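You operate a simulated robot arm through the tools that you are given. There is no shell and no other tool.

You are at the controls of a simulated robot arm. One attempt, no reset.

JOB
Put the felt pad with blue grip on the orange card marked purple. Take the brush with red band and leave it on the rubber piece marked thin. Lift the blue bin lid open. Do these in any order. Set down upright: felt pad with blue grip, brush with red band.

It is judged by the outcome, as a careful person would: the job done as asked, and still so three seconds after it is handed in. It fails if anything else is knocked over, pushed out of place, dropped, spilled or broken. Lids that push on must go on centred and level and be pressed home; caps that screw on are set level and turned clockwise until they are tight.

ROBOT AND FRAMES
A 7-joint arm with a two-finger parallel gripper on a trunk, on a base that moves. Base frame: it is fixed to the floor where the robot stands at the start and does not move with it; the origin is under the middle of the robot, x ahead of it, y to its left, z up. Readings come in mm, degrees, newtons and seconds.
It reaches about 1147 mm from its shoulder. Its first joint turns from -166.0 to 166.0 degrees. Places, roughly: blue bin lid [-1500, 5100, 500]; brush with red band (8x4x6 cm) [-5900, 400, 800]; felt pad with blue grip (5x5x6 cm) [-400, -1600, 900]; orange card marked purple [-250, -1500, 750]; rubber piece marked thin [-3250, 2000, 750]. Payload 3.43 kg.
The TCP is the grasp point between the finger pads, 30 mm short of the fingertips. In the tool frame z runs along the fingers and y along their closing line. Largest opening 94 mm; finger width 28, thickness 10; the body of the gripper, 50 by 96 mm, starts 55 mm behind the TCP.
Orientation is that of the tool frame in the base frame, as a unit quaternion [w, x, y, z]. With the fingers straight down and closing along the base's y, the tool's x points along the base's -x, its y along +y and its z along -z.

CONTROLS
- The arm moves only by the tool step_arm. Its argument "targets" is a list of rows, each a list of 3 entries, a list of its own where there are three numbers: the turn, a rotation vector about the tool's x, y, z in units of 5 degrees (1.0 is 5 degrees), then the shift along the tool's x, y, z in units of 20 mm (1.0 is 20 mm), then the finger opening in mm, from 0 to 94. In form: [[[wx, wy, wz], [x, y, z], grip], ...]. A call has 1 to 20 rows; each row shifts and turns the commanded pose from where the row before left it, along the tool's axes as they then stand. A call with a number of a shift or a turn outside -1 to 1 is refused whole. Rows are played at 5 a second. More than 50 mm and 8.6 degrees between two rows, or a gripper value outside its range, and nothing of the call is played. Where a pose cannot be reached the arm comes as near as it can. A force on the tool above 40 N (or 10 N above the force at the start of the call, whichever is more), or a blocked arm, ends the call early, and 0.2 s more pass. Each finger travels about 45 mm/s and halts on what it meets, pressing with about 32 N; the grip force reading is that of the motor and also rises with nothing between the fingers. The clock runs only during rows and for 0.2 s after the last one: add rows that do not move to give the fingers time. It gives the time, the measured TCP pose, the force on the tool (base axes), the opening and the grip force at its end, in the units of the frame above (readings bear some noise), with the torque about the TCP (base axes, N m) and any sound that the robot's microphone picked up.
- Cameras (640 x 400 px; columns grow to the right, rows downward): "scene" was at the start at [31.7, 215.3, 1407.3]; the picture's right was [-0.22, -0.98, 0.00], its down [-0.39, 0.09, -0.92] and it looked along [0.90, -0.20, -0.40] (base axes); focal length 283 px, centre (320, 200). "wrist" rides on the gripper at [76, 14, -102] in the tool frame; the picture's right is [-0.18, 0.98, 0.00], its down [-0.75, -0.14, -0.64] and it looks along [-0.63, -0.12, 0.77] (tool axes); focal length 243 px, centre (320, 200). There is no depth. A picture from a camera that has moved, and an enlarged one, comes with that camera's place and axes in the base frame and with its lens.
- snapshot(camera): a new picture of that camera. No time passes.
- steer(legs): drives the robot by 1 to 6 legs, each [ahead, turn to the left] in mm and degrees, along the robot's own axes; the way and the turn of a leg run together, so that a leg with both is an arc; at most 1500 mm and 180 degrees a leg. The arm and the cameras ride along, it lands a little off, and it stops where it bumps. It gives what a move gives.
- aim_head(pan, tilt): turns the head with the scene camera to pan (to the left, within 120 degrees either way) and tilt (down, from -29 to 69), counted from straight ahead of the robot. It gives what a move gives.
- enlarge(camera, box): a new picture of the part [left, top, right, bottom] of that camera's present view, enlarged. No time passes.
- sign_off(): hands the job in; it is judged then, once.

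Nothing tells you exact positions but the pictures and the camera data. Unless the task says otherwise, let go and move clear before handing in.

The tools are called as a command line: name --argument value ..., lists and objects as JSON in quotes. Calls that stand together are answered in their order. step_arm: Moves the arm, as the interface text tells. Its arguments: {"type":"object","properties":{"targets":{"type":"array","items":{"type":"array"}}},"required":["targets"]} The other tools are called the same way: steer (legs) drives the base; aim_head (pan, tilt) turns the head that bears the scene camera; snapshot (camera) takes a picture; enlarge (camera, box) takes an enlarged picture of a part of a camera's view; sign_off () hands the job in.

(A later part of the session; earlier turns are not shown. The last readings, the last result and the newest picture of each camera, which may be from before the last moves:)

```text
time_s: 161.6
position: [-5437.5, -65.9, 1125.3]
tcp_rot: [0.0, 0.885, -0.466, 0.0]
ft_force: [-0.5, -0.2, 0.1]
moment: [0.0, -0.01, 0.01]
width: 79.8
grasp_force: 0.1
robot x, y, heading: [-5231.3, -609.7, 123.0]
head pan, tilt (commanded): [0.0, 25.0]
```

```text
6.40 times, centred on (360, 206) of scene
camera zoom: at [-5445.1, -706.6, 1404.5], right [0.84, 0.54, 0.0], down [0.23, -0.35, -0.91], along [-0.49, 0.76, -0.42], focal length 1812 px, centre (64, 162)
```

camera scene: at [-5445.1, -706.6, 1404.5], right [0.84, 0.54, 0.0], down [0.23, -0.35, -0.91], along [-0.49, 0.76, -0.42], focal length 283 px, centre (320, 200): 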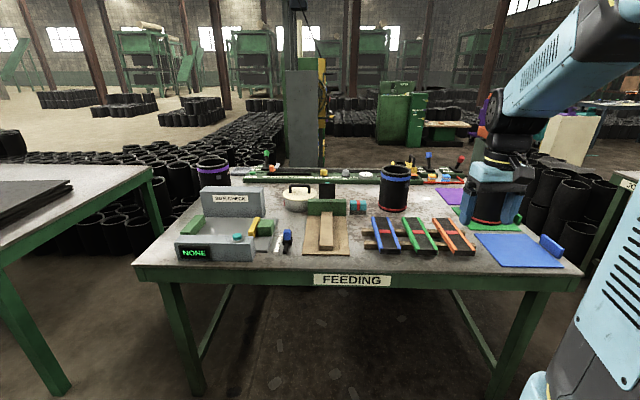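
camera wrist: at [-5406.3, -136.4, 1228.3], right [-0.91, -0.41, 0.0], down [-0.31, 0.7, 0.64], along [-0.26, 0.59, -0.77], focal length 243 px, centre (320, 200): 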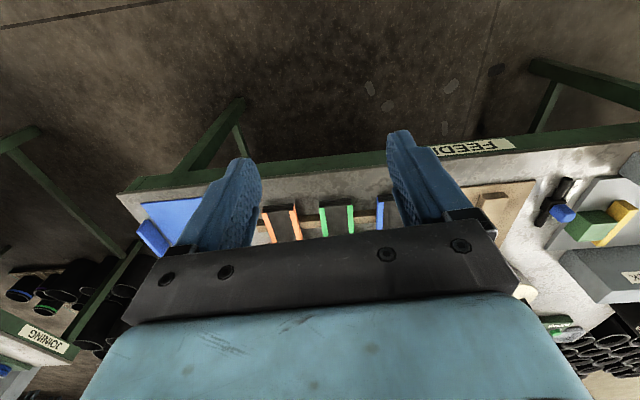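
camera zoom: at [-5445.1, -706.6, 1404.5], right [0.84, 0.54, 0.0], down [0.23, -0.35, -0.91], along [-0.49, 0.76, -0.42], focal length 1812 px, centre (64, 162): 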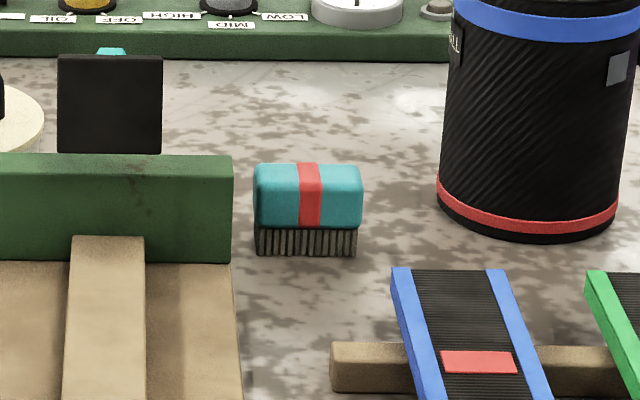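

The brush is at about (-5927, 352), standing from z≈800 (table top) to ≈860, its long side across my view. I'll move forward 300 mm, then rotate the gripper ~95° so the fingers close across its 4 cm side.

steer --legs '[[300, 0]]'

step_arm --targets '[[[0, 0, 1], [0, 0, 0], 80], [[0, 0, 1], [0, 0, 0], 80], [[0, 0, 1], [0, 0, 0], 80], [[0, 0, 1], [0, 0, 0], 80], [[0, 0, 1], [0, 0, 0], 80], [[0, 0, 1], [0, 0, 0], 80], [[0, 0, 1], [0, 0, 0], 80], [[0, 0, 1], [0, 0, 0], 80], [[0, 0, 1], [0, 0, 0], 80], [[0, 0, 1], [0, 0, 0], 80], [[0, 0, 1], [0, 0, 0], 80], [[0, 0, 1], [0, 0, 0], 80], [[0, 0, 1], [0, 0, 0], 80], [[0, 0, 1], [0, 0, 0], 80], [[0, 0, 1], [0, 0, 0], 80], [[0, 0, 1], [0, 0, 0], 80], [[0, 0, 1], [0, 0, 0], 80], [[0, 0, 1], [0, 0, 0], 80], [[0, 0, 1], [0, 0, 0], 80]]'

snapshot --camera "scene"

snapshot --camera "wrist"

```text
time_s: 163.6
position: [-5596.4, 181.9, 1125.1]
tcp_rot: [0.0, 0.885, -0.466, 0.0]
ft_force: [0.3, -0.1, -0.8]
moment: [-0.01, 0.0, -0.01]
width: 79.9
grasp_force: 0.1
robot x, y, heading: [-5394.2, -360.4, 123.0]
head pan, tilt (commanded): [0.0, 25.0]
```

```text
time_s: 167.6
position: [-5598.6, 182.4, 1126.4]
tcp_rot: [-0.001, -0.253, 0.967, 0.0]
ft_force: [0.6, -0.2, -0.1]
moment: [-0.03, 0.02, 0.0]
width: 79.7
grasp_force: 0.0
robot x, y, heading: [-5391.3, -360.6, 123.2]
head pan, tilt (commanded): [0.0, 25.0]
```

```text
taken
camera scene: at [-5605.5, -459.8, 1404.5], right [0.84, 0.54, 0.0], down [0.23, -0.35, -0.91], along [-0.49, 0.76, -0.42], focal length 283 px, centre (320, 200)
```

scene: 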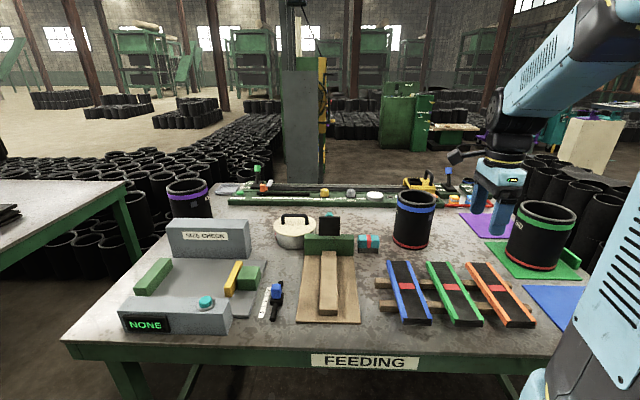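

```text
taken
camera wrist: at [-5671.5, 157.2, 1229.2], right [-0.32, 0.95, 0.0], down [0.73, 0.25, 0.64], along [0.61, 0.21, -0.77], focal length 243 px, centre (320, 200)
```

wrist: 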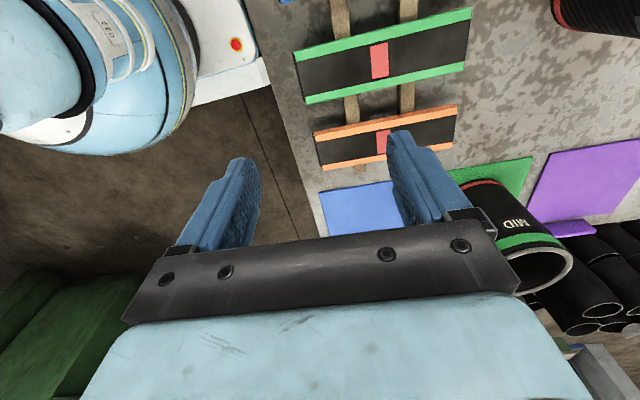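

enlarge --camera "scene" --box '[300, 200, 460, 300]'

enlarge --camera "scene" --box '[330, 215, 410, 265]'

```text
4.00 times, centred on (380, 250) of scene
camera zoom: at [-5605.5, -459.8, 1404.5], right [0.84, 0.54, 0.0], down [0.23, -0.35, -0.91], along [-0.49, 0.76, -0.42], focal length 1133 px, centre (80, 0)
```

zoom: 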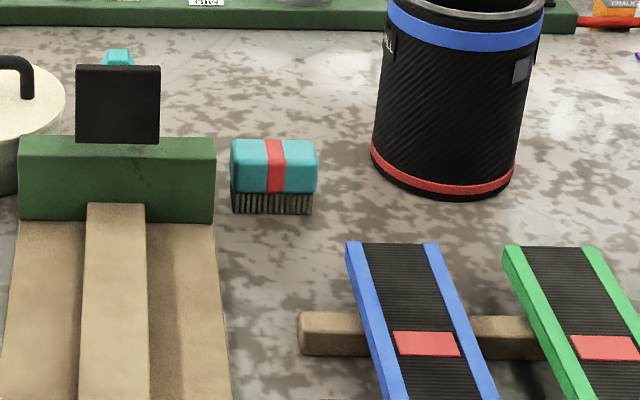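

```text
8.00 times, centred on (370, 240) of scene
camera zoom: at [-5605.5, -459.8, 1404.5], right [0.84, 0.54, 0.0], down [0.23, -0.35, -0.91], along [-0.49, 0.76, -0.42], focal length 2265 px, centre (-80, -120)
```

zoom: 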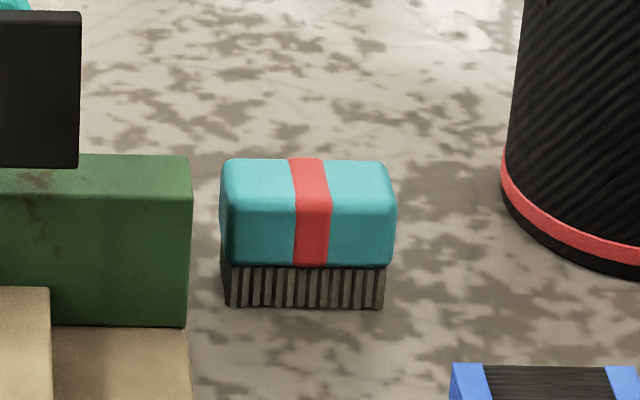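

Gripper is now oriented to close across the brush's short side. The brush centre is (-5927.5, 352); I'll move above it at safe height.

step_arm --targets '[[[0, 0, 0], [0.3, 0.5, 0], 80], [[0, 0, 0], [0.637, 0.965, 0], 80], [[0, 0, 0], [0.637, 0.965, 0], 80], [[0, 0, 0], [0.637, 0.965, 0], 80], [[0, 0, 0], [0.637, 0.965, 0], 80], [[0, 0, 0], [0.637, 0.965, 0], 80], [[0, 0, 0], [0.637, 0.965, 0], 80], [[0, 0, 0], [0.637, 0.965, 0], 80], [[0, 0, 0], [0.637, 0.965, 0], 80], [[0, 0, 0], [0.637, 0.965, 0], 80], [[0, 0, 0], [0.637, 0.965, 0], 80], [[0, 0, 0], [0.637, 0.965, 0], 80], [[0, 0, 0], [0.637, 0.965, 0], 80], [[0, 0, 0], [0.637, 0.965, 0], 80], [[0, 0, 0], [0.637, 0.965, 0], 80], [[0, 0, 0], [0.637, 0.965, 0], 80], [[0, 0, 0], [0.337, 0.465, 0], 80], [[0, 0, 0], [0, 0, 0], 80]]'

snapshot --camera "scene"

snapshot --camera "wrist"

```text
time_s: 171.4
position: [-5925.7, 349.9, 1128.7]
tcp_rot: [0.0, -0.254, 0.967, 0.0]
ft_force: [0.1, 0.2, 0.5]
moment: [-0.01, -0.01, -0.03]
width: 80.0
grasp_force: 0.1
robot x, y, heading: [-5393.1, -356.9, 123.0]
head pan, tilt (commanded): [0.0, 25.0]
```

```text
taken
camera scene: at [-5605.7, -459.5, 1404.5], right [0.84, 0.54, 0.0], down [0.23, -0.35, -0.91], along [-0.49, 0.76, -0.42], focal length 283 px, centre (320, 200)
```

scene: 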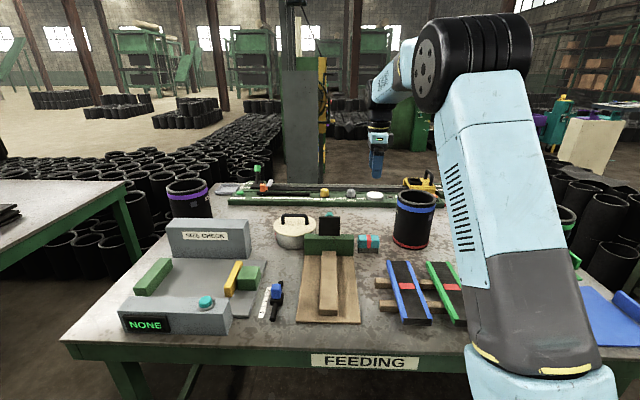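

```text
taken
camera wrist: at [-5999.0, 325.1, 1230.5], right [-0.32, 0.95, 0.0], down [0.73, 0.25, 0.64], along [0.61, 0.21, -0.77], focal length 243 px, centre (320, 200)
```

wrist: 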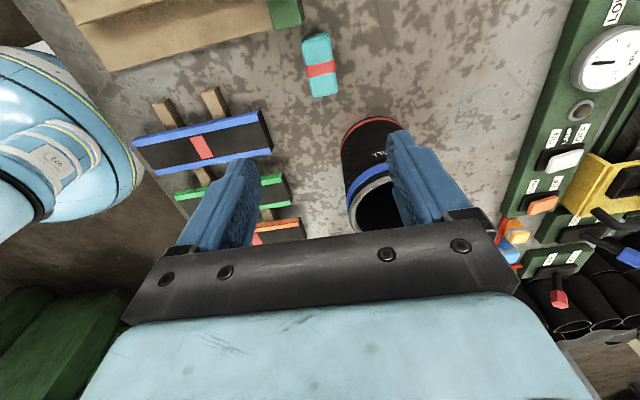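

Aligned within a few mm. I'll descend to about z=930 and check again.

step_arm --targets '[[[0, 0, 0], [0.2, 0.1, 1], 80], [[0, 0, 0], [0, 0, 1], 80], [[0, 0, 0], [0, 0, 1], 80], [[0, 0, 0], [0, 0, 1], 80], [[0, 0, 0], [0, 0, 1], 80], [[0, 0, 0], [0, 0, 1], 80], [[0, 0, 0], [0, 0, 1], 80], [[0, 0, 0], [0, 0, 1], 80], [[0, 0, 0], [0, 0, 1], 80], [[0, 0, 0], [0, 0, 0.9], 80], [[0, 0, 0], [0, 0, 0], 80]]'

snapshot --camera "wrist"

enlarge --camera "scene" --box '[300, 170, 460, 270]'

```text
time_s: 173.8
position: [-5929.9, 352.0, 927.2]
tcp_rot: [0.0, -0.255, 0.967, 0.0]
ft_force: [0.1, -0.1, -0.1]
moment: [-0.01, 0.0, -0.01]
width: 79.9
grasp_force: 0.2
robot x, y, heading: [-5391.5, -361.0, 123.2]
head pan, tilt (commanded): [0.0, 25.0]
```

```text
taken
camera wrist: at [-6003.9, 326.1, 1028.9], right [-0.32, 0.95, 0.0], down [0.73, 0.25, 0.64], along [0.61, 0.21, -0.77], focal length 243 px, centre (320, 200)
```

wrist: 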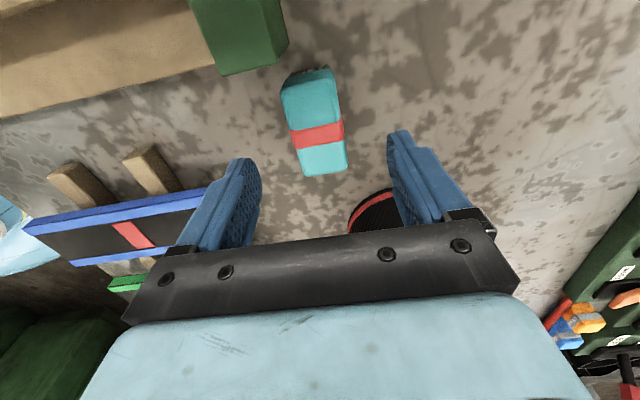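

```text
4.00 times, centred on (380, 220) of scene
camera zoom: at [-5605.7, -459.5, 1404.5], right [0.84, 0.54, 0.0], down [0.23, -0.35, -0.91], along [-0.49, 0.76, -0.42], focal length 1133 px, centre (80, 120)
```

zoom: 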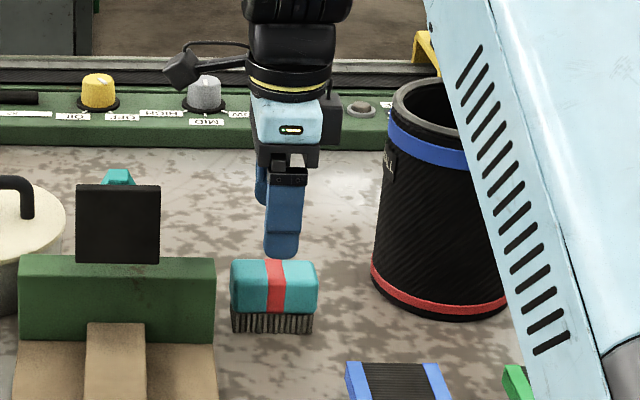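

step_arm --targets '[[[0, 0, 0], [-0.1, -0.07, 1], 80], [[0, 0, 0], [0, 0, 1], 80], [[0, 0, 0], [0, 0, 1], 80], [[0, 0, 0], [0, 0, 0.9], 80], [[0, 0, 0], [0, 0, 0], 80], [[0, 0, 0], [0, 0, 0], 80]]'

snapshot --camera "wrist"

enlarge --camera "scene" --box '[300, 190, 460, 290]'

```text
time_s: 175.2
position: [-5928.0, 351.4, 849.9]
tcp_rot: [0.0, -0.254, 0.967, 0.001]
ft_force: [-0.9, -0.9, -0.1]
moment: [0.03, 0.0, -0.01]
width: 80.1
grasp_force: 0.0
robot x, y, heading: [-5388.1, -361.8, 122.8]
head pan, tilt (commanded): [0.0, 25.0]
```

```text
taken
camera wrist: at [-6001.9, 325.3, 952.0], right [-0.32, 0.95, 0.0], down [0.73, 0.25, 0.64], along [0.61, 0.21, -0.77], focal length 243 px, centre (320, 200)
```

wrist: 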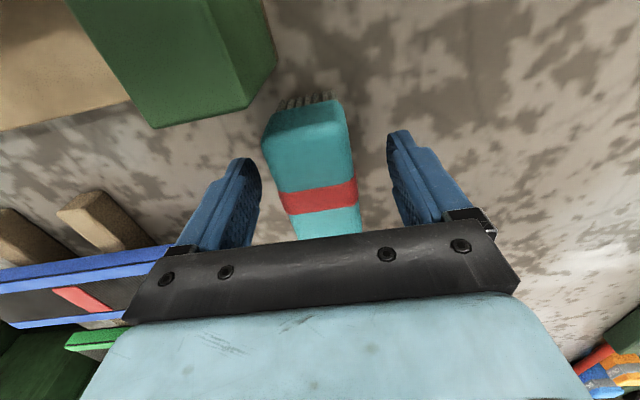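

```text
4.00 times, centred on (380, 240) of scene
camera zoom: at [-5605.8, -459.4, 1404.5], right [0.84, 0.54, 0.0], down [0.23, -0.36, -0.91], along [-0.49, 0.76, -0.42], focal length 1133 px, centre (80, 40)
```

zoom: 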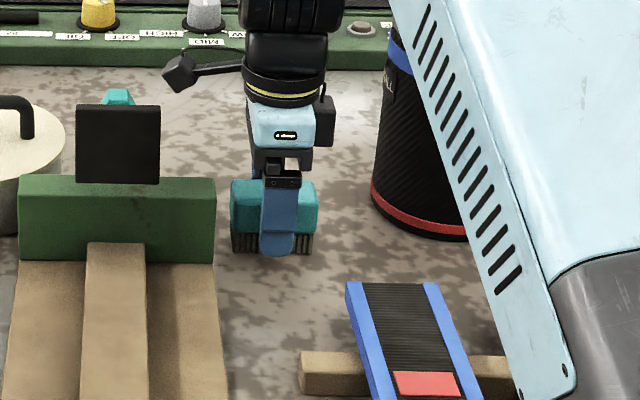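

The fingers straddle the brush. Closing now, then lifting slightly to verify.

step_arm --targets '[[[0, 0, 0], [0, 0, 0], 50], [[0, 0, 0], [0, 0, 0], 20], [[0, 0, 0], [0, 0, 0], 20], [[0, 0, 0], [0, 0, 0], 20], [[0, 0, 0], [0, 0, 0], 20], [[0, 0, 0], [0, 0, 0], 20]]'

step_arm --targets '[[[0, 0, 0], [0, 0, -0.3], 20], [[0, 0, 0], [0, 0, -0.7], 20], [[0, 0, 0], [0, 0, -1], 20], [[0, 0, 0], [0, 0, -1], 20], [[0, 0, 0], [0, 0, 0], 20]]'

enlarge --camera "scene" --box '[300, 170, 460, 270]'

snapshot --camera "wrist"

```text
time_s: 176.6
position: [-5929.2, 350.7, 850.6]
tcp_rot: [0.0, -0.254, 0.967, 0.0]
ft_force: [0.4, -0.2, 0.4]
moment: [0.02, -0.01, 0.04]
width: 43.9
grasp_force: 31.6
robot x, y, heading: [-5388.6, -362.9, 123.0]
head pan, tilt (commanded): [0.0, 25.0]
```

```text
time_s: 177.8
position: [-5929.7, 350.2, 910.4]
tcp_rot: [-0.001, -0.253, 0.967, 0.0]
ft_force: [0.0, 0.3, -0.6]
moment: [0.02, 0.0, 0.03]
width: 43.7
grasp_force: 32.4
robot x, y, heading: [-5393.1, -358.9, 123.2]
head pan, tilt (commanded): [0.0, 25.0]
```

```text
4.00 times, centred on (380, 220) of scene
camera zoom: at [-5605.8, -459.4, 1404.5], right [0.84, 0.54, 0.0], down [0.23, -0.36, -0.91], along [-0.49, 0.76, -0.42], focal length 1133 px, centre (80, 120)
```

zoom: 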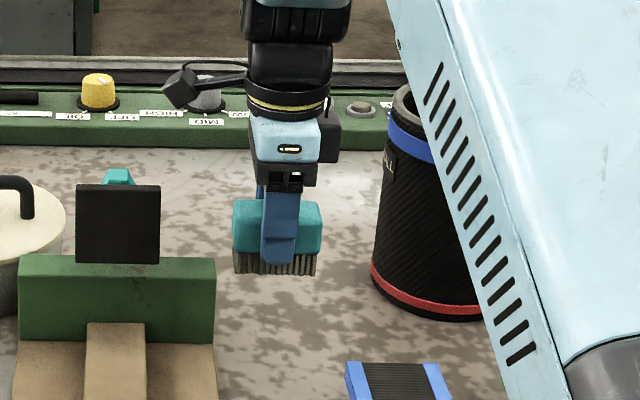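

```text
taken
camera wrist: at [-6003.7, 325.6, 1012.5], right [-0.32, 0.95, 0.0], down [0.73, 0.25, 0.64], along [0.61, 0.21, -0.77], focal length 243 px, centre (320, 200)
```

wrist: 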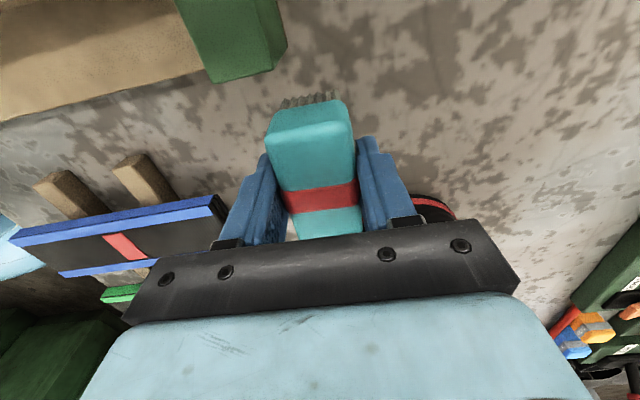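

Brush is held level (44 mm, 32 N). I'll lift it high and retract toward the robot.

step_arm --targets '[[[0, 0, 0], [0, 0, -1], 20], [[0, 0, 0], [0, 0, -1], 20], [[0, 0, 0], [0, 0, -1], 20], [[0, 0, 0], [0, 0, -1], 20], [[0, 0, 0], [0, 0, -1], 20], [[0, 0, 0], [0, 0, -1], 20], [[0, 0, 0], [0, 0, -1], 20], [[0, 0, 0], [0, 0, -1], 20], [[0, 0, 0], [0, 0, -1], 20], [[0, 0, 0], [0, 0, -1], 20], [[0, 0, 0], [0, 0, -0.5], 20]]'

step_arm --targets '[[[0, 0, 0], [-0.1, -0.4, 0], 20], [[0, 0, 0], [-0.253, -0.98, 0], 20], [[0, 0, 0], [-0.253, -0.98, 0], 20], [[0, 0, 0], [-0.253, -0.98, 0], 20], [[0, 0, 0], [-0.253, -0.98, 0], 20], [[0, 0, 0], [-0.253, -0.98, 0], 20], [[0, 0, 0], [-0.253, -0.98, 0], 20], [[0, 0, 0], [-0.253, -0.98, 0], 20], [[0, 0, 0], [-0.253, -0.98, 0], 20], [[0, 0, 0], [-0.253, -0.98, 0], 20], [[0, 0, 0], [-0.253, -0.98, 0], 20], [[0, 0, 0], [-0.253, -0.98, 0], 20], [[0, 0, 0], [-0.253, -0.98, 0], 20], [[0, 0, 0], [-0.253, -0.98, 0], 20], [[0, 0, 0], [-0.253, -0.98, 0], 20], [[0, 0, 0], [-0.253, -0.98, 0], 20], [[0, 0, 0], [-0.1, -0.5, 0], 20]]'

snapshot --camera "scene"

snapshot --camera "wrist"

```text
time_s: 180.2
position: [-5927.3, 352.5, 1120.8]
tcp_rot: [-0.001, -0.255, 0.967, -0.001]
ft_force: [-0.4, 0.0, -1.0]
moment: [-0.01, 0.0, 0.01]
width: 43.7
grasp_force: 32.0
robot x, y, heading: [-5392.5, -361.4, 123.0]
head pan, tilt (commanded): [0.0, 25.0]
```

```text
time_s: 183.8
position: [-5705.4, 117.4, 1120.4]
tcp_rot: [-0.001, -0.256, 0.967, 0.0]
ft_force: [-0.6, 0.0, -1.5]
moment: [-0.03, -0.02, 0.01]
width: 43.7
grasp_force: 32.7
robot x, y, heading: [-5390.7, -360.0, 122.9]
head pan, tilt (commanded): [0.0, 25.0]
```

```text
taken
camera scene: at [-5605.7, -459.7, 1404.5], right [0.84, 0.54, 0.0], down [0.23, -0.35, -0.91], along [-0.49, 0.76, -0.42], focal length 283 px, centre (320, 200)
```

scene: 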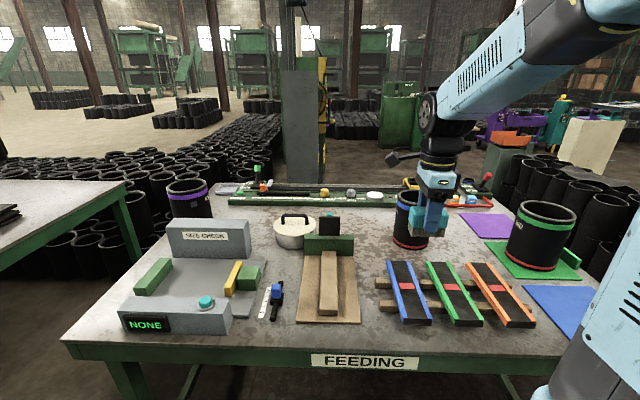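

```text
taken
camera wrist: at [-5778.3, 91.8, 1222.8], right [-0.32, 0.95, 0.0], down [0.73, 0.25, 0.64], along [0.61, 0.21, -0.77], focal length 243 px, centre (320, 200)
```

wrist: 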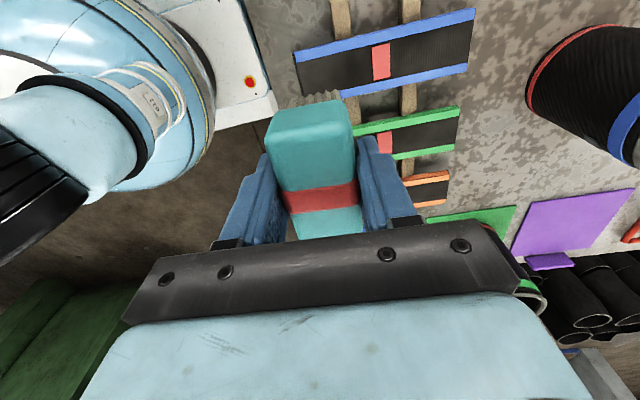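

I'll back out, turn right in steps and drive along the aisle to the JOINING table.

steer --legs '[[-280, 0]]'

steer --legs '[[0, -30]]'

steer --legs '[[0, -30]]'

steer --legs '[[0, -30]]'

aim_head --pan 0 --tilt 20

snapshot --camera "scene"

```text
time_s: 185.8
position: [-5553.7, -111.6, 1121.0]
tcp_rot: [-0.001, -0.253, 0.968, -0.001]
ft_force: [0.8, 0.5, -1.5]
moment: [0.03, -0.02, -0.01]
width: 43.9
grasp_force: 32.4
robot x, y, heading: [-5242.6, -588.0, 122.7]
head pan, tilt (commanded): [0.0, 25.0]
```

```text
time_s: 187.8
position: [-5276.6, -21.5, 1121.4]
tcp_rot: [0.0, 0.003, 1.0, -0.001]
ft_force: [0.1, -0.9, -1.0]
moment: [-0.01, 0.03, 0.03]
width: 43.7
grasp_force: 31.7
robot x, y, heading: [-5271.1, -593.5, 92.7]
head pan, tilt (commanded): [0.0, 25.0]
```

```text
time_s: 189.8
position: [-4994.9, -92.5, 1121.5]
tcp_rot: [0.0, 0.255, 0.967, 0.0]
ft_force: [-1.4, -0.6, -1.1]
moment: [0.02, -0.02, 0.02]
width: 43.9
grasp_force: 32.1
robot x, y, heading: [-5304.4, -579.4, 63.8]
head pan, tilt (commanded): [0.0, 25.0]
```

```text
time_s: 191.8
position: [-4793.7, -304.7, 1121.7]
tcp_rot: [0.0, 0.495, 0.869, 0.001]
ft_force: [-0.9, -0.3, -1.5]
moment: [-0.01, 0.0, -0.02]
width: 43.8
grasp_force: 32.3
robot x, y, heading: [-5316.5, -553.9, 34.7]
head pan, tilt (commanded): [0.0, 25.0]
```

```text
time_s: 192.5
position: [-4794.0, -305.1, 1120.9]
tcp_rot: [0.0, 0.493, 0.87, -0.001]
ft_force: [0.5, 0.3, -1.4]
moment: [0.02, -0.02, 0.02]
width: 43.9
grasp_force: 32.3
robot x, y, heading: [-5317.6, -549.4, 34.7]
head pan, tilt (commanded): [0.0, 20.0]
```

```text
taken
camera scene: at [-5421.6, -338.5, 1412.6], right [0.57, -0.82, 0.0], down [-0.28, -0.19, -0.94], along [0.77, 0.53, -0.34], focal length 283 px, centre (320, 200)
```

scene: 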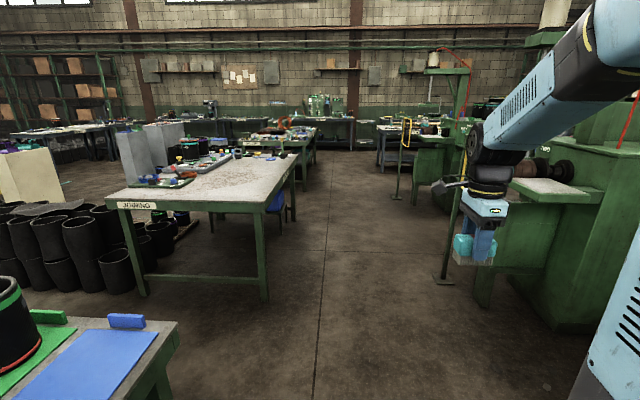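

steer --legs '[[1400, -3]]'

aim_head --pan 20 --tilt 20

snapshot --camera "scene"

```text
time_s: 199.7
position: [-3604.3, 496.6, 1121.6]
tcp_rot: [0.0, 0.499, 0.867, 0.0]
ft_force: [0.4, -0.2, -1.0]
moment: [-0.03, 0.02, 0.03]
width: 43.7
grasp_force: 31.9
robot x, y, heading: [-4127.0, 256.8, 34.1]
head pan, tilt (commanded): [0.0, 20.0]
```

```text
time_s: 200.6
position: [-3603.0, 495.4, 1122.5]
tcp_rot: [0.0, 0.499, 0.866, 0.0]
ft_force: [0.1, -0.3, -0.9]
moment: [-0.02, -0.01, 0.0]
width: 43.9
grasp_force: 31.8
robot x, y, heading: [-4129.0, 256.0, 33.7]
head pan, tilt (commanded): [20.0, 20.0]
```

```text
taken
camera scene: at [-4254.4, 494.4, 1412.6], right [0.81, -0.59, 0.0], down [-0.2, -0.28, -0.94], along [0.55, 0.76, -0.34], focal length 283 px, centre (320, 200)
```

scene: 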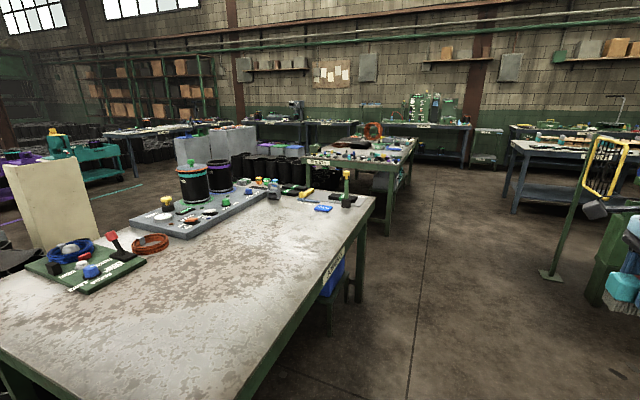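

enlarge --camera "scene" --box '[255, 165, 375, 240]'

steer --legs '[[1150, -2]]'

aim_head --pan 60 --tilt 25

snapshot --camera "scene"

```text
5.33 times, centred on (315, 202) of scene
camera zoom: at [-4254.4, 494.4, 1412.6], right [0.81, -0.59, 0.0], down [-0.2, -0.28, -0.94], along [0.55, 0.76, -0.34], focal length 1510 px, centre (347, 187)
```

zoom: 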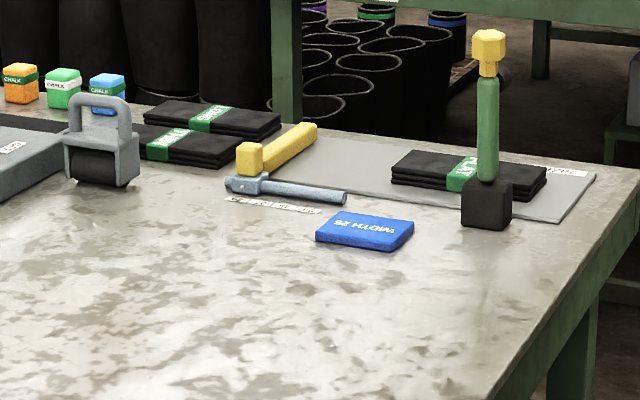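

```text
time_s: 206.5
position: [-2638.7, 1114.4, 1122.6]
tcp_rot: [0.0, 0.509, 0.861, 0.0]
ft_force: [0.3, -0.7, -1.7]
moment: [-0.03, 0.0, 0.01]
width: 44.0
grasp_force: 32.7
robot x, y, heading: [-3167.1, 886.1, 32.7]
head pan, tilt (commanded): [20.0, 20.0]
```

```text
time_s: 207.6
position: [-2636.9, 1115.1, 1124.5]
tcp_rot: [0.001, 0.509, 0.861, 0.0]
ft_force: [0.4, 0.4, -1.4]
moment: [0.02, -0.02, -0.01]
width: 43.5
grasp_force: 31.8
robot x, y, heading: [-3170.8, 886.7, 32.6]
head pan, tilt (commanded): [60.0, 25.0]
```

```text
taken
camera scene: at [-3349.5, 1145.1, 1404.6], right [1.0, 0.05, 0.0], down [0.02, -0.42, -0.91], along [-0.04, 0.91, -0.42], focal length 283 px, centre (320, 200)
```

scene: 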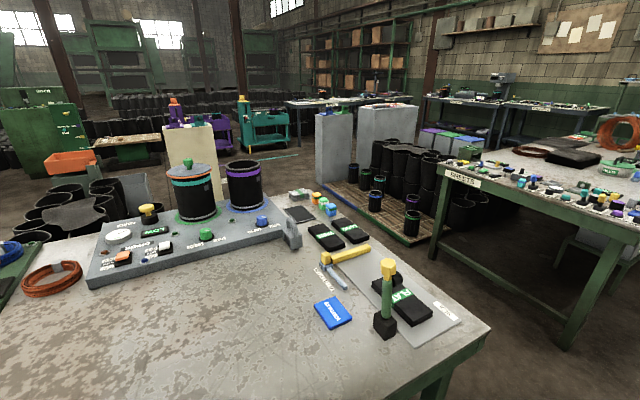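

enlarge --camera "scene" --box '[280, 185, 480, 310]'

enlarge --camera "scene" --box '[295, 205, 375, 255]'

```text
3.20 times, centred on (380, 248) of scene
camera zoom: at [-3349.5, 1145.1, 1404.6], right [1.0, 0.05, 0.0], down [0.02, -0.42, -0.91], along [-0.04, 0.91, -0.42], focal length 906 px, centre (128, 48)
```

zoom: 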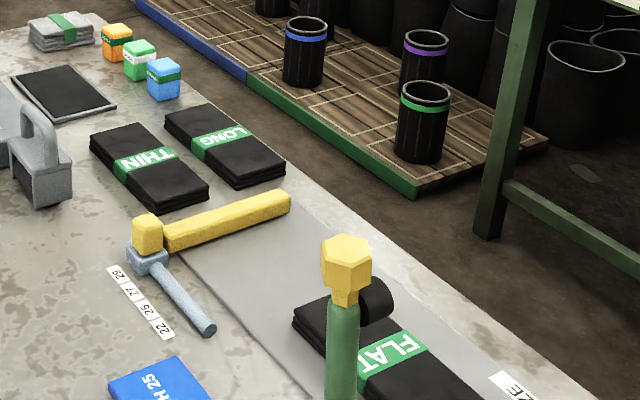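

```text
8.00 times, centred on (335, 230) of scene
camera zoom: at [-3349.5, 1145.1, 1404.6], right [1.0, 0.05, 0.0], down [0.02, -0.42, -0.91], along [-0.04, 0.91, -0.42], focal length 2265 px, centre (200, -40)
```

zoom: 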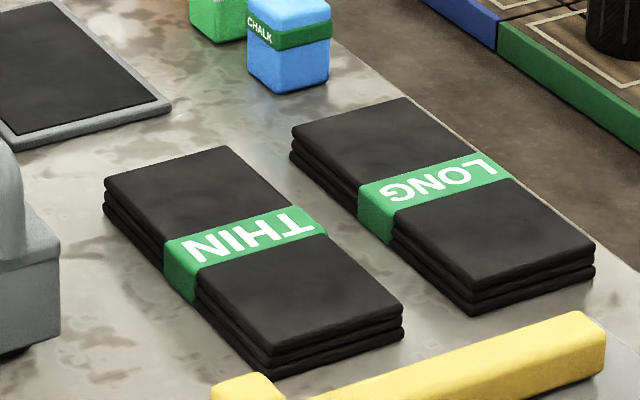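

The "THIN" rubber is clearly visible: centre ≈(-3369, 2083), 169×71 mm, long axis at heading 121°, top z≈814. I'll position the robot abreast of it and turn to face it.

steer --legs '[[500, 0]]'

steer --legs '[[0, 30]]'

steer --legs '[[0, 30]]'

steer --legs '[[0, 30]]'

aim_head --pan 0 --tilt 30

snapshot --camera "scene"

```text
time_s: 210.6
position: [-2222.2, 1398.0, 1123.1]
tcp_rot: [0.0, 0.5, 0.866, -0.001]
ft_force: [0.8, 0.8, -0.8]
moment: [-0.01, 0.01, 0.01]
width: 43.7
grasp_force: 31.5
robot x, y, heading: [-2749.9, 1159.7, 33.6]
head pan, tilt (commanded): [60.0, 25.0]
```

```text
time_s: 212.6
position: [-2413.5, 1629.8, 1124.0]
tcp_rot: [0.0, 0.259, 0.966, -0.001]
ft_force: [0.5, 1.4, -1.3]
moment: [0.01, -0.02, -0.05]
width: 43.8
grasp_force: 32.5
robot x, y, heading: [-2721.8, 1147.8, 63.9]
head pan, tilt (commanded): [60.0, 25.0]
```

```text
time_s: 214.7
position: [-2695.7, 1721.3, 1124.3]
tcp_rot: [-0.001, 0.0, 1.0, 0.0]
ft_force: [0.0, 0.1, -0.5]
moment: [0.02, 0.01, 0.01]
width: 43.8
grasp_force: 32.4
robot x, y, heading: [-2688.3, 1152.3, 93.8]
head pan, tilt (commanded): [60.0, 25.0]
```

```text
time_s: 216.7
position: [-2985.0, 1638.8, 1123.8]
tcp_rot: [0.001, -0.262, 0.965, -0.001]
ft_force: [0.0, -0.6, -0.8]
moment: [-0.01, 0.03, -0.01]
width: 43.7
grasp_force: 31.9
robot x, y, heading: [-2660.2, 1166.9, 123.7]
head pan, tilt (commanded): [60.0, 25.0]
```

```text
time_s: 218.0
position: [-2983.4, 1637.2, 1124.6]
tcp_rot: [-0.001, -0.262, 0.965, 0.0]
ft_force: [0.0, 1.0, -1.1]
moment: [-0.02, -0.02, -0.03]
width: 43.8
grasp_force: 32.2
robot x, y, heading: [-2665.3, 1169.9, 123.7]
head pan, tilt (commanded): [0.0, 30.0]
```

```text
taken
camera scene: at [-2873.8, 1063.6, 1396.6], right [0.83, 0.56, 0.0], down [0.28, -0.42, -0.87], along [-0.48, 0.72, -0.5], focal length 283 px, centre (320, 200)
```

scene: 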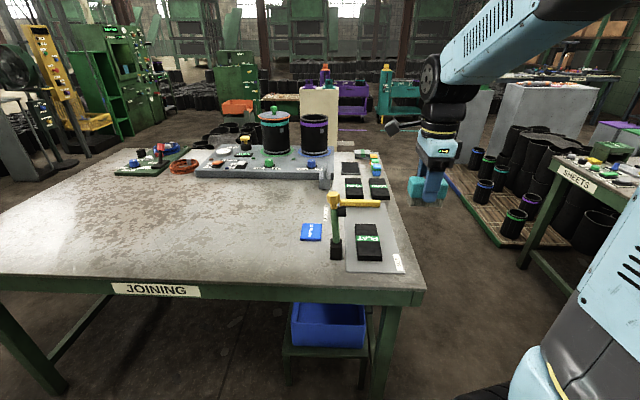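

steer --legs '[[220, 0]]'

step_arm --targets '[[[0, 0, -1], [0, 0, 0], 20], [[0, 0, -1], [0, 0, 0], 20], [[0, 0, -1], [0, 0, 0], 20], [[0, 0, -1], [0, 0, 0], 20], [[0, 0, -1], [0, 0, 0], 20], [[0, 0, -1], [0, 0, 0], 20], [[0, 0, -1], [0, 0, 0], 20], [[0, 0, -1], [0, 0, 0], 20], [[0, 0, -1], [0, 0, 0], 20], [[0, 0, -1], [0, 0, 0], 20], [[0, 0, -1], [0, 0, 0], 20], [[0, 0, -1], [0, 0, 0], 20], [[0, 0, -1], [0, 0, 0], 20], [[0, 0, -1], [0, 0, 0], 20], [[0, 0, -1], [0, 0, 0], 20], [[0, 0, -1], [0, 0, 0], 20], [[0, 0, -1], [0, 0, 0], 20], [[0, 0, -1], [0, 0, 0], 20]]'

snapshot --camera "scene"

enlarge --camera "scene" --box '[290, 160, 450, 260]'

snapshot --camera "wrist"

```text
time_s: 219.7
position: [-3109.6, 1828.2, 1126.8]
tcp_rot: [0.0, -0.261, 0.965, 0.0]
ft_force: [0.7, -0.2, -1.8]
moment: [0.0, 0.0, 0.0]
width: 43.8
grasp_force: 32.0
robot x, y, heading: [-2782.9, 1358.3, 123.6]
head pan, tilt (commanded): [0.0, 30.0]
```

```text
time_s: 223.5
position: [-3109.1, 1825.7, 1126.1]
tcp_rot: [0.0, 0.868, -0.496, 0.001]
ft_force: [1.1, 0.2, -0.6]
moment: [0.01, 0.0, 0.02]
width: 43.7
grasp_force: 31.6
robot x, y, heading: [-2790.3, 1356.4, 123.8]
head pan, tilt (commanded): [0.0, 30.0]
```

```text
taken
camera scene: at [-2999.6, 1252.4, 1396.6], right [0.83, 0.55, 0.0], down [0.28, -0.42, -0.87], along [-0.48, 0.72, -0.5], focal length 283 px, centre (320, 200)
```

scene: 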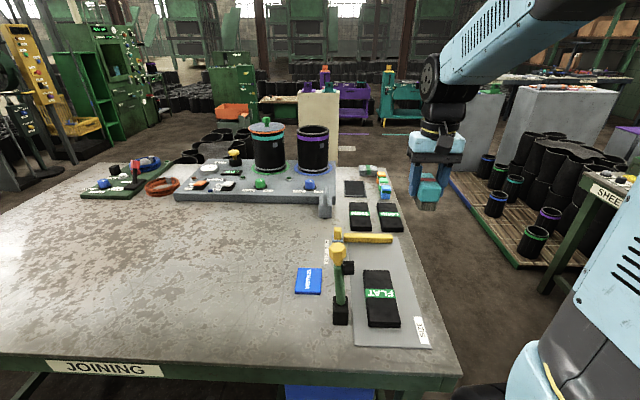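

```text
4.00 times, centred on (370, 210) of scene
camera zoom: at [-2999.6, 1252.4, 1396.6], right [0.83, 0.55, 0.0], down [0.28, -0.42, -0.87], along [-0.48, 0.72, -0.5], focal length 1133 px, centre (120, 160)
```

zoom: 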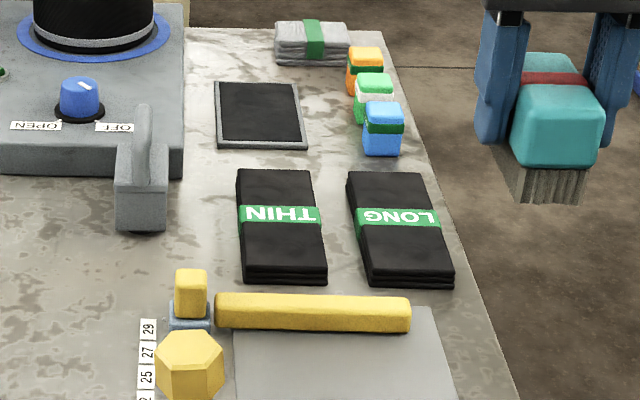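

```text
taken
camera wrist: at [-3083.5, 1752.7, 1227.5], right [-0.94, -0.34, 0.0], down [-0.26, 0.72, 0.64], along [-0.22, 0.6, -0.77], focal length 243 px, centre (320, 200)
```

wrist: 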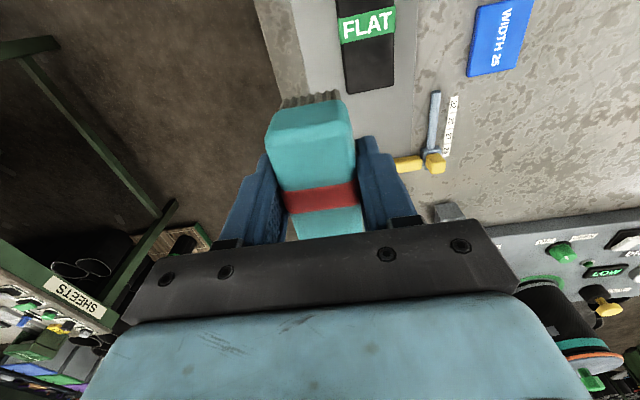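

I'll carry the brush (long axis now aligned with the rubber's) to above the THIN piece at safe height.

step_arm --targets '[[[0, 0, 0], [-0.4, 0.1, 0], 20], [[0, 0, 0], [-0.9686, 0.269, 0], 20], [[0, 0, 0], [-0.9686, 0.269, 0], 20], [[0, 0, 0], [-0.9686, 0.269, 0], 20], [[0, 0, 0], [-0.9686, 0.269, 0], 20], [[0, 0, 0], [-0.9686, 0.269, 0], 20], [[0, 0, 0], [-0.9686, 0.269, 0], 20], [[0, 0, 0], [-0.9686, 0.269, 0], 20], [[0, 0, 0], [-0.9686, 0.269, 0], 20], [[0, 0, 0], [-0.9686, 0.269, 0], 20], [[0, 0, 0], [-0.9686, 0.269, 0], 20], [[0, 0, 0], [-0.9686, 0.269, 0], 20], [[0, 0, 0], [-0.9686, 0.269, 0], 20], [[0, 0, 0], [-0.9686, 0.269, 0], 20], [[0, 0, 0], [-0.9686, 0.269, 0], 20], [[0, 0, 0], [-0.9686, 0.269, 0], 20], [[0, 0, 0], [-0.9686, 0.269, 0], 20], [[0, 0, 0], [-0.9686, 0.269, 0], 20], [[0, 0, 0], [-0.57, 0.169, 0], 20], [[0, 0, 0], [0, 0, 0], 20]]'

enlarge --camera "scene" --box '[290, 130, 450, 230]'

snapshot --camera "wrist"

```text
time_s: 227.7
position: [-3368.9, 2079.7, 1126.0]
tcp_rot: [0.001, 0.868, -0.497, 0.001]
ft_force: [-0.4, 0.1, -0.8]
moment: [0.01, 0.02, -0.02]
width: 43.9
grasp_force: 31.6
robot x, y, heading: [-2790.2, 1353.8, 123.7]
head pan, tilt (commanded): [0.0, 30.0]
```

```text
4.00 times, centred on (370, 180) of scene
camera zoom: at [-2999.9, 1252.8, 1396.6], right [0.83, 0.55, 0.0], down [0.28, -0.42, -0.87], along [-0.48, 0.72, -0.5], focal length 1133 px, centre (120, 280)
```

zoom: 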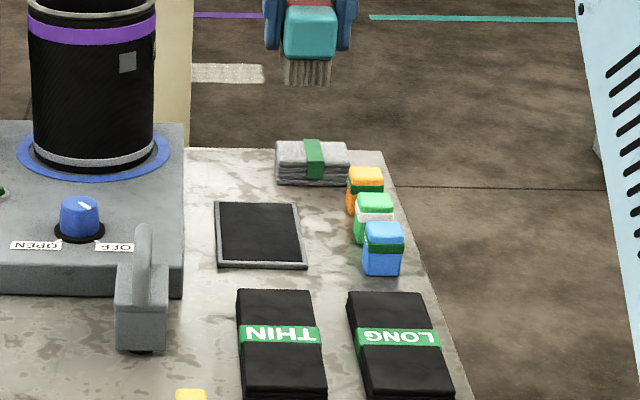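

```text
taken
camera wrist: at [-3344.0, 2005.7, 1228.1], right [-0.94, -0.34, 0.0], down [-0.26, 0.72, 0.64], along [-0.22, 0.6, -0.77], focal length 243 px, centre (320, 200)
```

wrist: 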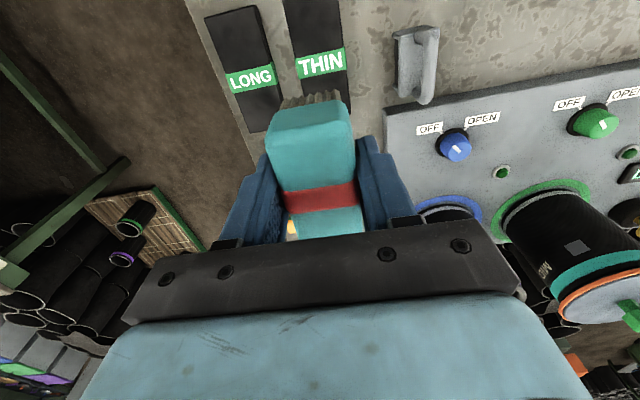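

The brush is right above the THIN label. Descending to just above it.

step_arm --targets '[[[0, 0, 0], [0, 0, 0.6], 20], [[0, 0, 0], [0, 0, 1], 20], [[0, 0, 0], [0, 0, 1], 20], [[0, 0, 0], [0, 0, 1], 20], [[0, 0, 0], [0, 0, 1], 20], [[0, 0, 0], [0, 0, 1], 20], [[0, 0, 0], [0, 0, 1], 20], [[0, 0, 0], [0, 0, 1], 20], [[0, 0, 0], [0, 0, 1], 20], [[0, 0, 0], [0, 0, 1], 20], [[0, 0, 0], [0, 0, 1], 20], [[0, 0, 0], [0, 0, 0.9], 20], [[0, 0, 0], [0, 0, 0], 20]]'

enlarge --camera "scene" --box '[290, 160, 450, 260]'

snapshot --camera "wrist"

```text
time_s: 230.5
position: [-3369.3, 2077.5, 894.1]
tcp_rot: [0.0, 0.868, -0.497, 0.001]
ft_force: [-0.6, 0.9, -0.4]
moment: [0.0, -0.04, 0.0]
width: 43.8
grasp_force: 31.5
robot x, y, heading: [-2785.8, 1352.7, 123.8]
head pan, tilt (commanded): [0.0, 30.0]
```

```text
4.00 times, centred on (370, 210) of scene
camera zoom: at [-2999.9, 1252.8, 1396.6], right [0.83, 0.55, 0.0], down [0.28, -0.42, -0.87], along [-0.48, 0.72, -0.5], focal length 1133 px, centre (120, 160)
```

zoom: 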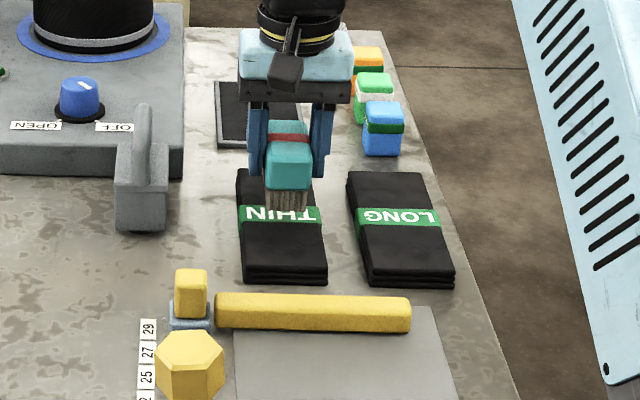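

```text
taken
camera wrist: at [-3343.2, 2004.2, 996.9], right [-0.94, -0.34, 0.0], down [-0.26, 0.72, 0.64], along [-0.22, 0.6, -0.77], focal length 243 px, centre (320, 200)
```

wrist: 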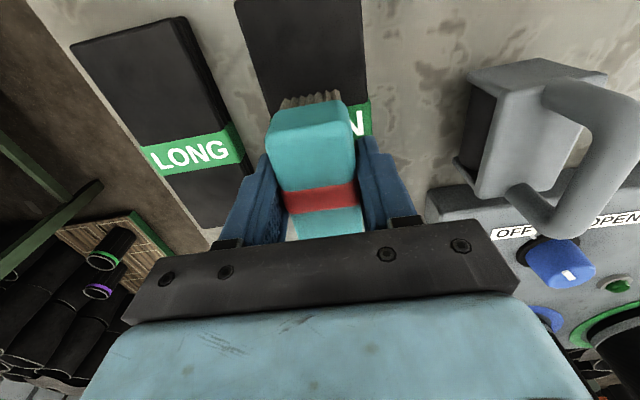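

Slightly right of centre by ~5 mm; I'll correct and lower gently to contact.

step_arm --targets '[[[0, 0, 0], [0, 0.27, 0], 20], [[0, 0, 0], [0, 0, 0.5], 20], [[0, 0, 0], [0, 0, 0.4], 20], [[0, 0, 0], [0, 0, 0], 20], [[0, 0, 0], [0, 0, 0], 20]]'

enlarge --camera "scene" --box '[330, 180, 410, 230]'

snapshot --camera "wrist"

```text
time_s: 231.7
position: [-3375.7, 2075.8, 876.4]
tcp_rot: [0.001, 0.868, -0.497, 0.002]
ft_force: [-0.5, 0.6, -0.9]
moment: [0.0, 0.0, 0.0]
width: 43.8
grasp_force: 32.0
robot x, y, heading: [-2787.1, 1358.5, 123.8]
head pan, tilt (commanded): [0.0, 30.0]
```

```text
8.00 times, centred on (370, 205) of scene
camera zoom: at [-2999.9, 1252.8, 1396.5], right [0.83, 0.55, 0.0], down [0.28, -0.42, -0.87], along [-0.48, 0.72, -0.5], focal length 2265 px, centre (-80, 160)
```

zoom: 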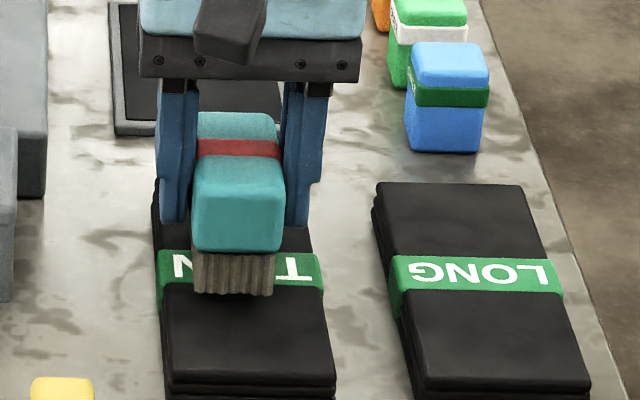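

```text
taken
camera wrist: at [-3349.8, 2001.7, 979.0], right [-0.94, -0.34, 0.0], down [-0.26, 0.72, 0.64], along [-0.22, 0.6, -0.77], focal length 243 px, centre (320, 200)
```

wrist: 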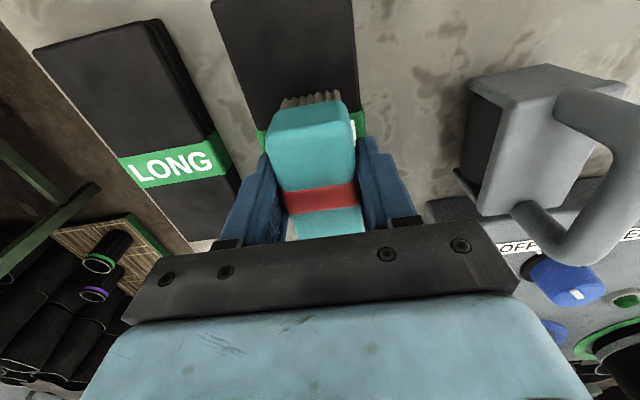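

step_arm --targets '[[[0, 0, 0], [0, -0.2, 0], 20], [[0, 0, 0], [0, 0, 0.15], 20], [[0, 0, 0], [0, 0, 0.1], 20], [[0, 0, 0], [0, 0, 0], 20], [[0, 0, 0], [0, 0, 0], 20]]'

enlarge --camera "scene" --box '[330, 180, 410, 230]'

```text
time_s: 232.9
position: [-3373.1, 2077.0, 871.9]
tcp_rot: [0.001, 0.868, -0.497, 0.001]
ft_force: [-1.0, 0.6, -1.2]
moment: [-0.05, -0.01, -0.03]
width: 43.8
grasp_force: 32.3
robot x, y, heading: [-2786.1, 1358.6, 123.3]
head pan, tilt (commanded): [0.0, 30.0]
```

```text
8.00 times, centred on (370, 205) of scene
camera zoom: at [-2999.9, 1252.8, 1396.5], right [0.83, 0.55, 0.0], down [0.28, -0.42, -0.87], along [-0.48, 0.72, -0.5], focal length 2265 px, centre (-80, 160)
```

zoom: 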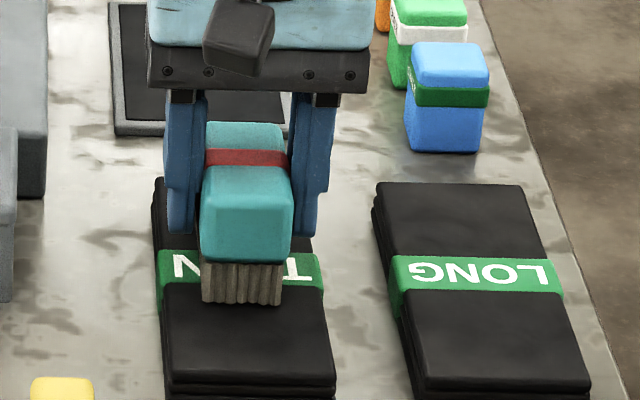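

step_arm --targets '[[[0, 0, 0], [0, 0, 0.1], 20], [[0, 0, 0], [0, 0, 0.1], 20], [[0, 0, 0], [0, 0, 0], 20]]'

step_arm --targets '[[[0, 0, 0], [0, 0, 0.1], 20], [[0, 0, 0], [0, 0, 0], 20]]'

enlarge --camera "scene" --box '[330, 180, 410, 230]'

```text
time_s: 233.7
position: [-3372.1, 2078.6, 871.0]
tcp_rot: [0.0, 0.868, -0.497, -0.002]
ft_force: [-3.3, -2.3, 30.7]
moment: [-0.16, -0.03, -0.01]
width: 44.1
grasp_force: 31.8
robot x, y, heading: [-2786.4, 1359.2, 123.7]
head pan, tilt (commanded): [0.0, 30.0]
```

```text
time_s: 234.3
position: [-3372.5, 2077.3, 866.3]
tcp_rot: [0.001, 0.868, -0.497, -0.002]
ft_force: [-9.8, -3.7, 30.7]
moment: [0.05, 0.09, 0.01]
width: 43.7
grasp_force: 32.1
robot x, y, heading: [-2784.0, 1351.4, 123.6]
head pan, tilt (commanded): [0.0, 30.0]
```

```text
8.00 times, centred on (370, 205) of scene
camera zoom: at [-2999.2, 1251.3, 1396.6], right [0.83, 0.55, 0.0], down [0.28, -0.42, -0.87], along [-0.48, 0.72, -0.5], focal length 2265 px, centre (-80, 160)
```

zoom: 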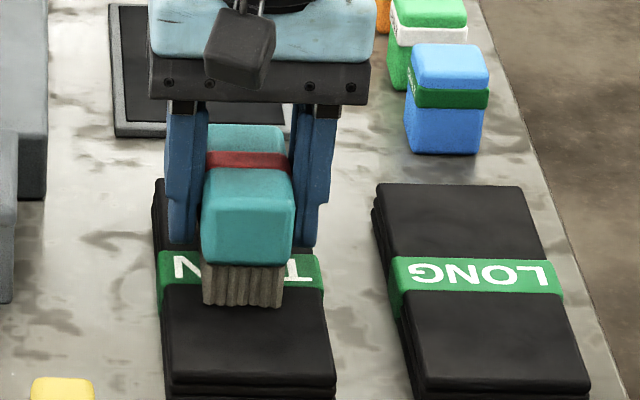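

Contact made (~31 N). I'll ease off the pressure slightly before releasing.

step_arm --targets '[[[0, 0, 0], [0, 0, -0.06], 20], [[0, 0, 0], [0, 0, 0], 20]]'

```text
time_s: 234.9
position: [-3372.7, 2077.1, 866.6]
tcp_rot: [0.0, 0.868, -0.497, 0.0]
ft_force: [-9.8, 1.2, 17.0]
moment: [0.39, 0.38, 0.13]
width: 43.7
grasp_force: 32.3
robot x, y, heading: [-2788.3, 1355.2, 123.6]
head pan, tilt (commanded): [0.0, 30.0]
```

step_arm --targets '[[[0, 0, 0], [0, 0, -0.05], 20], [[0, 0, 0], [0, 0, 0], 20]]'

enlarge --camera "scene" --box '[330, 180, 410, 230]'

```text
time_s: 235.5
position: [-3369.5, 2078.0, 868.3]
tcp_rot: [0.0, 0.868, -0.497, 0.003]
ft_force: [-0.1, 0.1, 2.0]
moment: [0.15, 0.04, 0.06]
width: 43.8
grasp_force: 31.7
robot x, y, heading: [-2790.1, 1356.9, 123.8]
head pan, tilt (commanded): [0.0, 30.0]
```

```text
8.00 times, centred on (370, 205) of scene
camera zoom: at [-2999.9, 1252.7, 1396.6], right [0.83, 0.55, 0.0], down [0.28, -0.42, -0.87], along [-0.48, 0.72, -0.5], focal length 2265 px, centre (-80, 160)
```

zoom: 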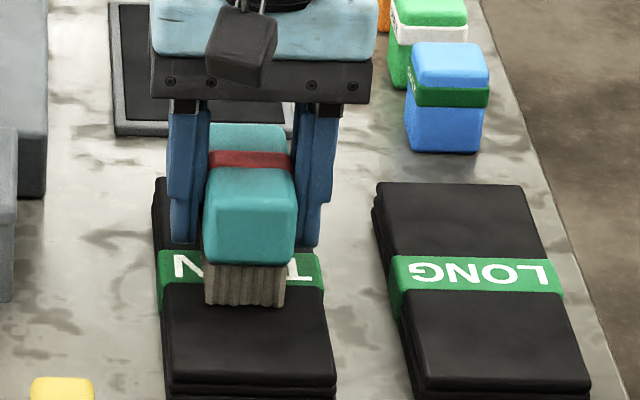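

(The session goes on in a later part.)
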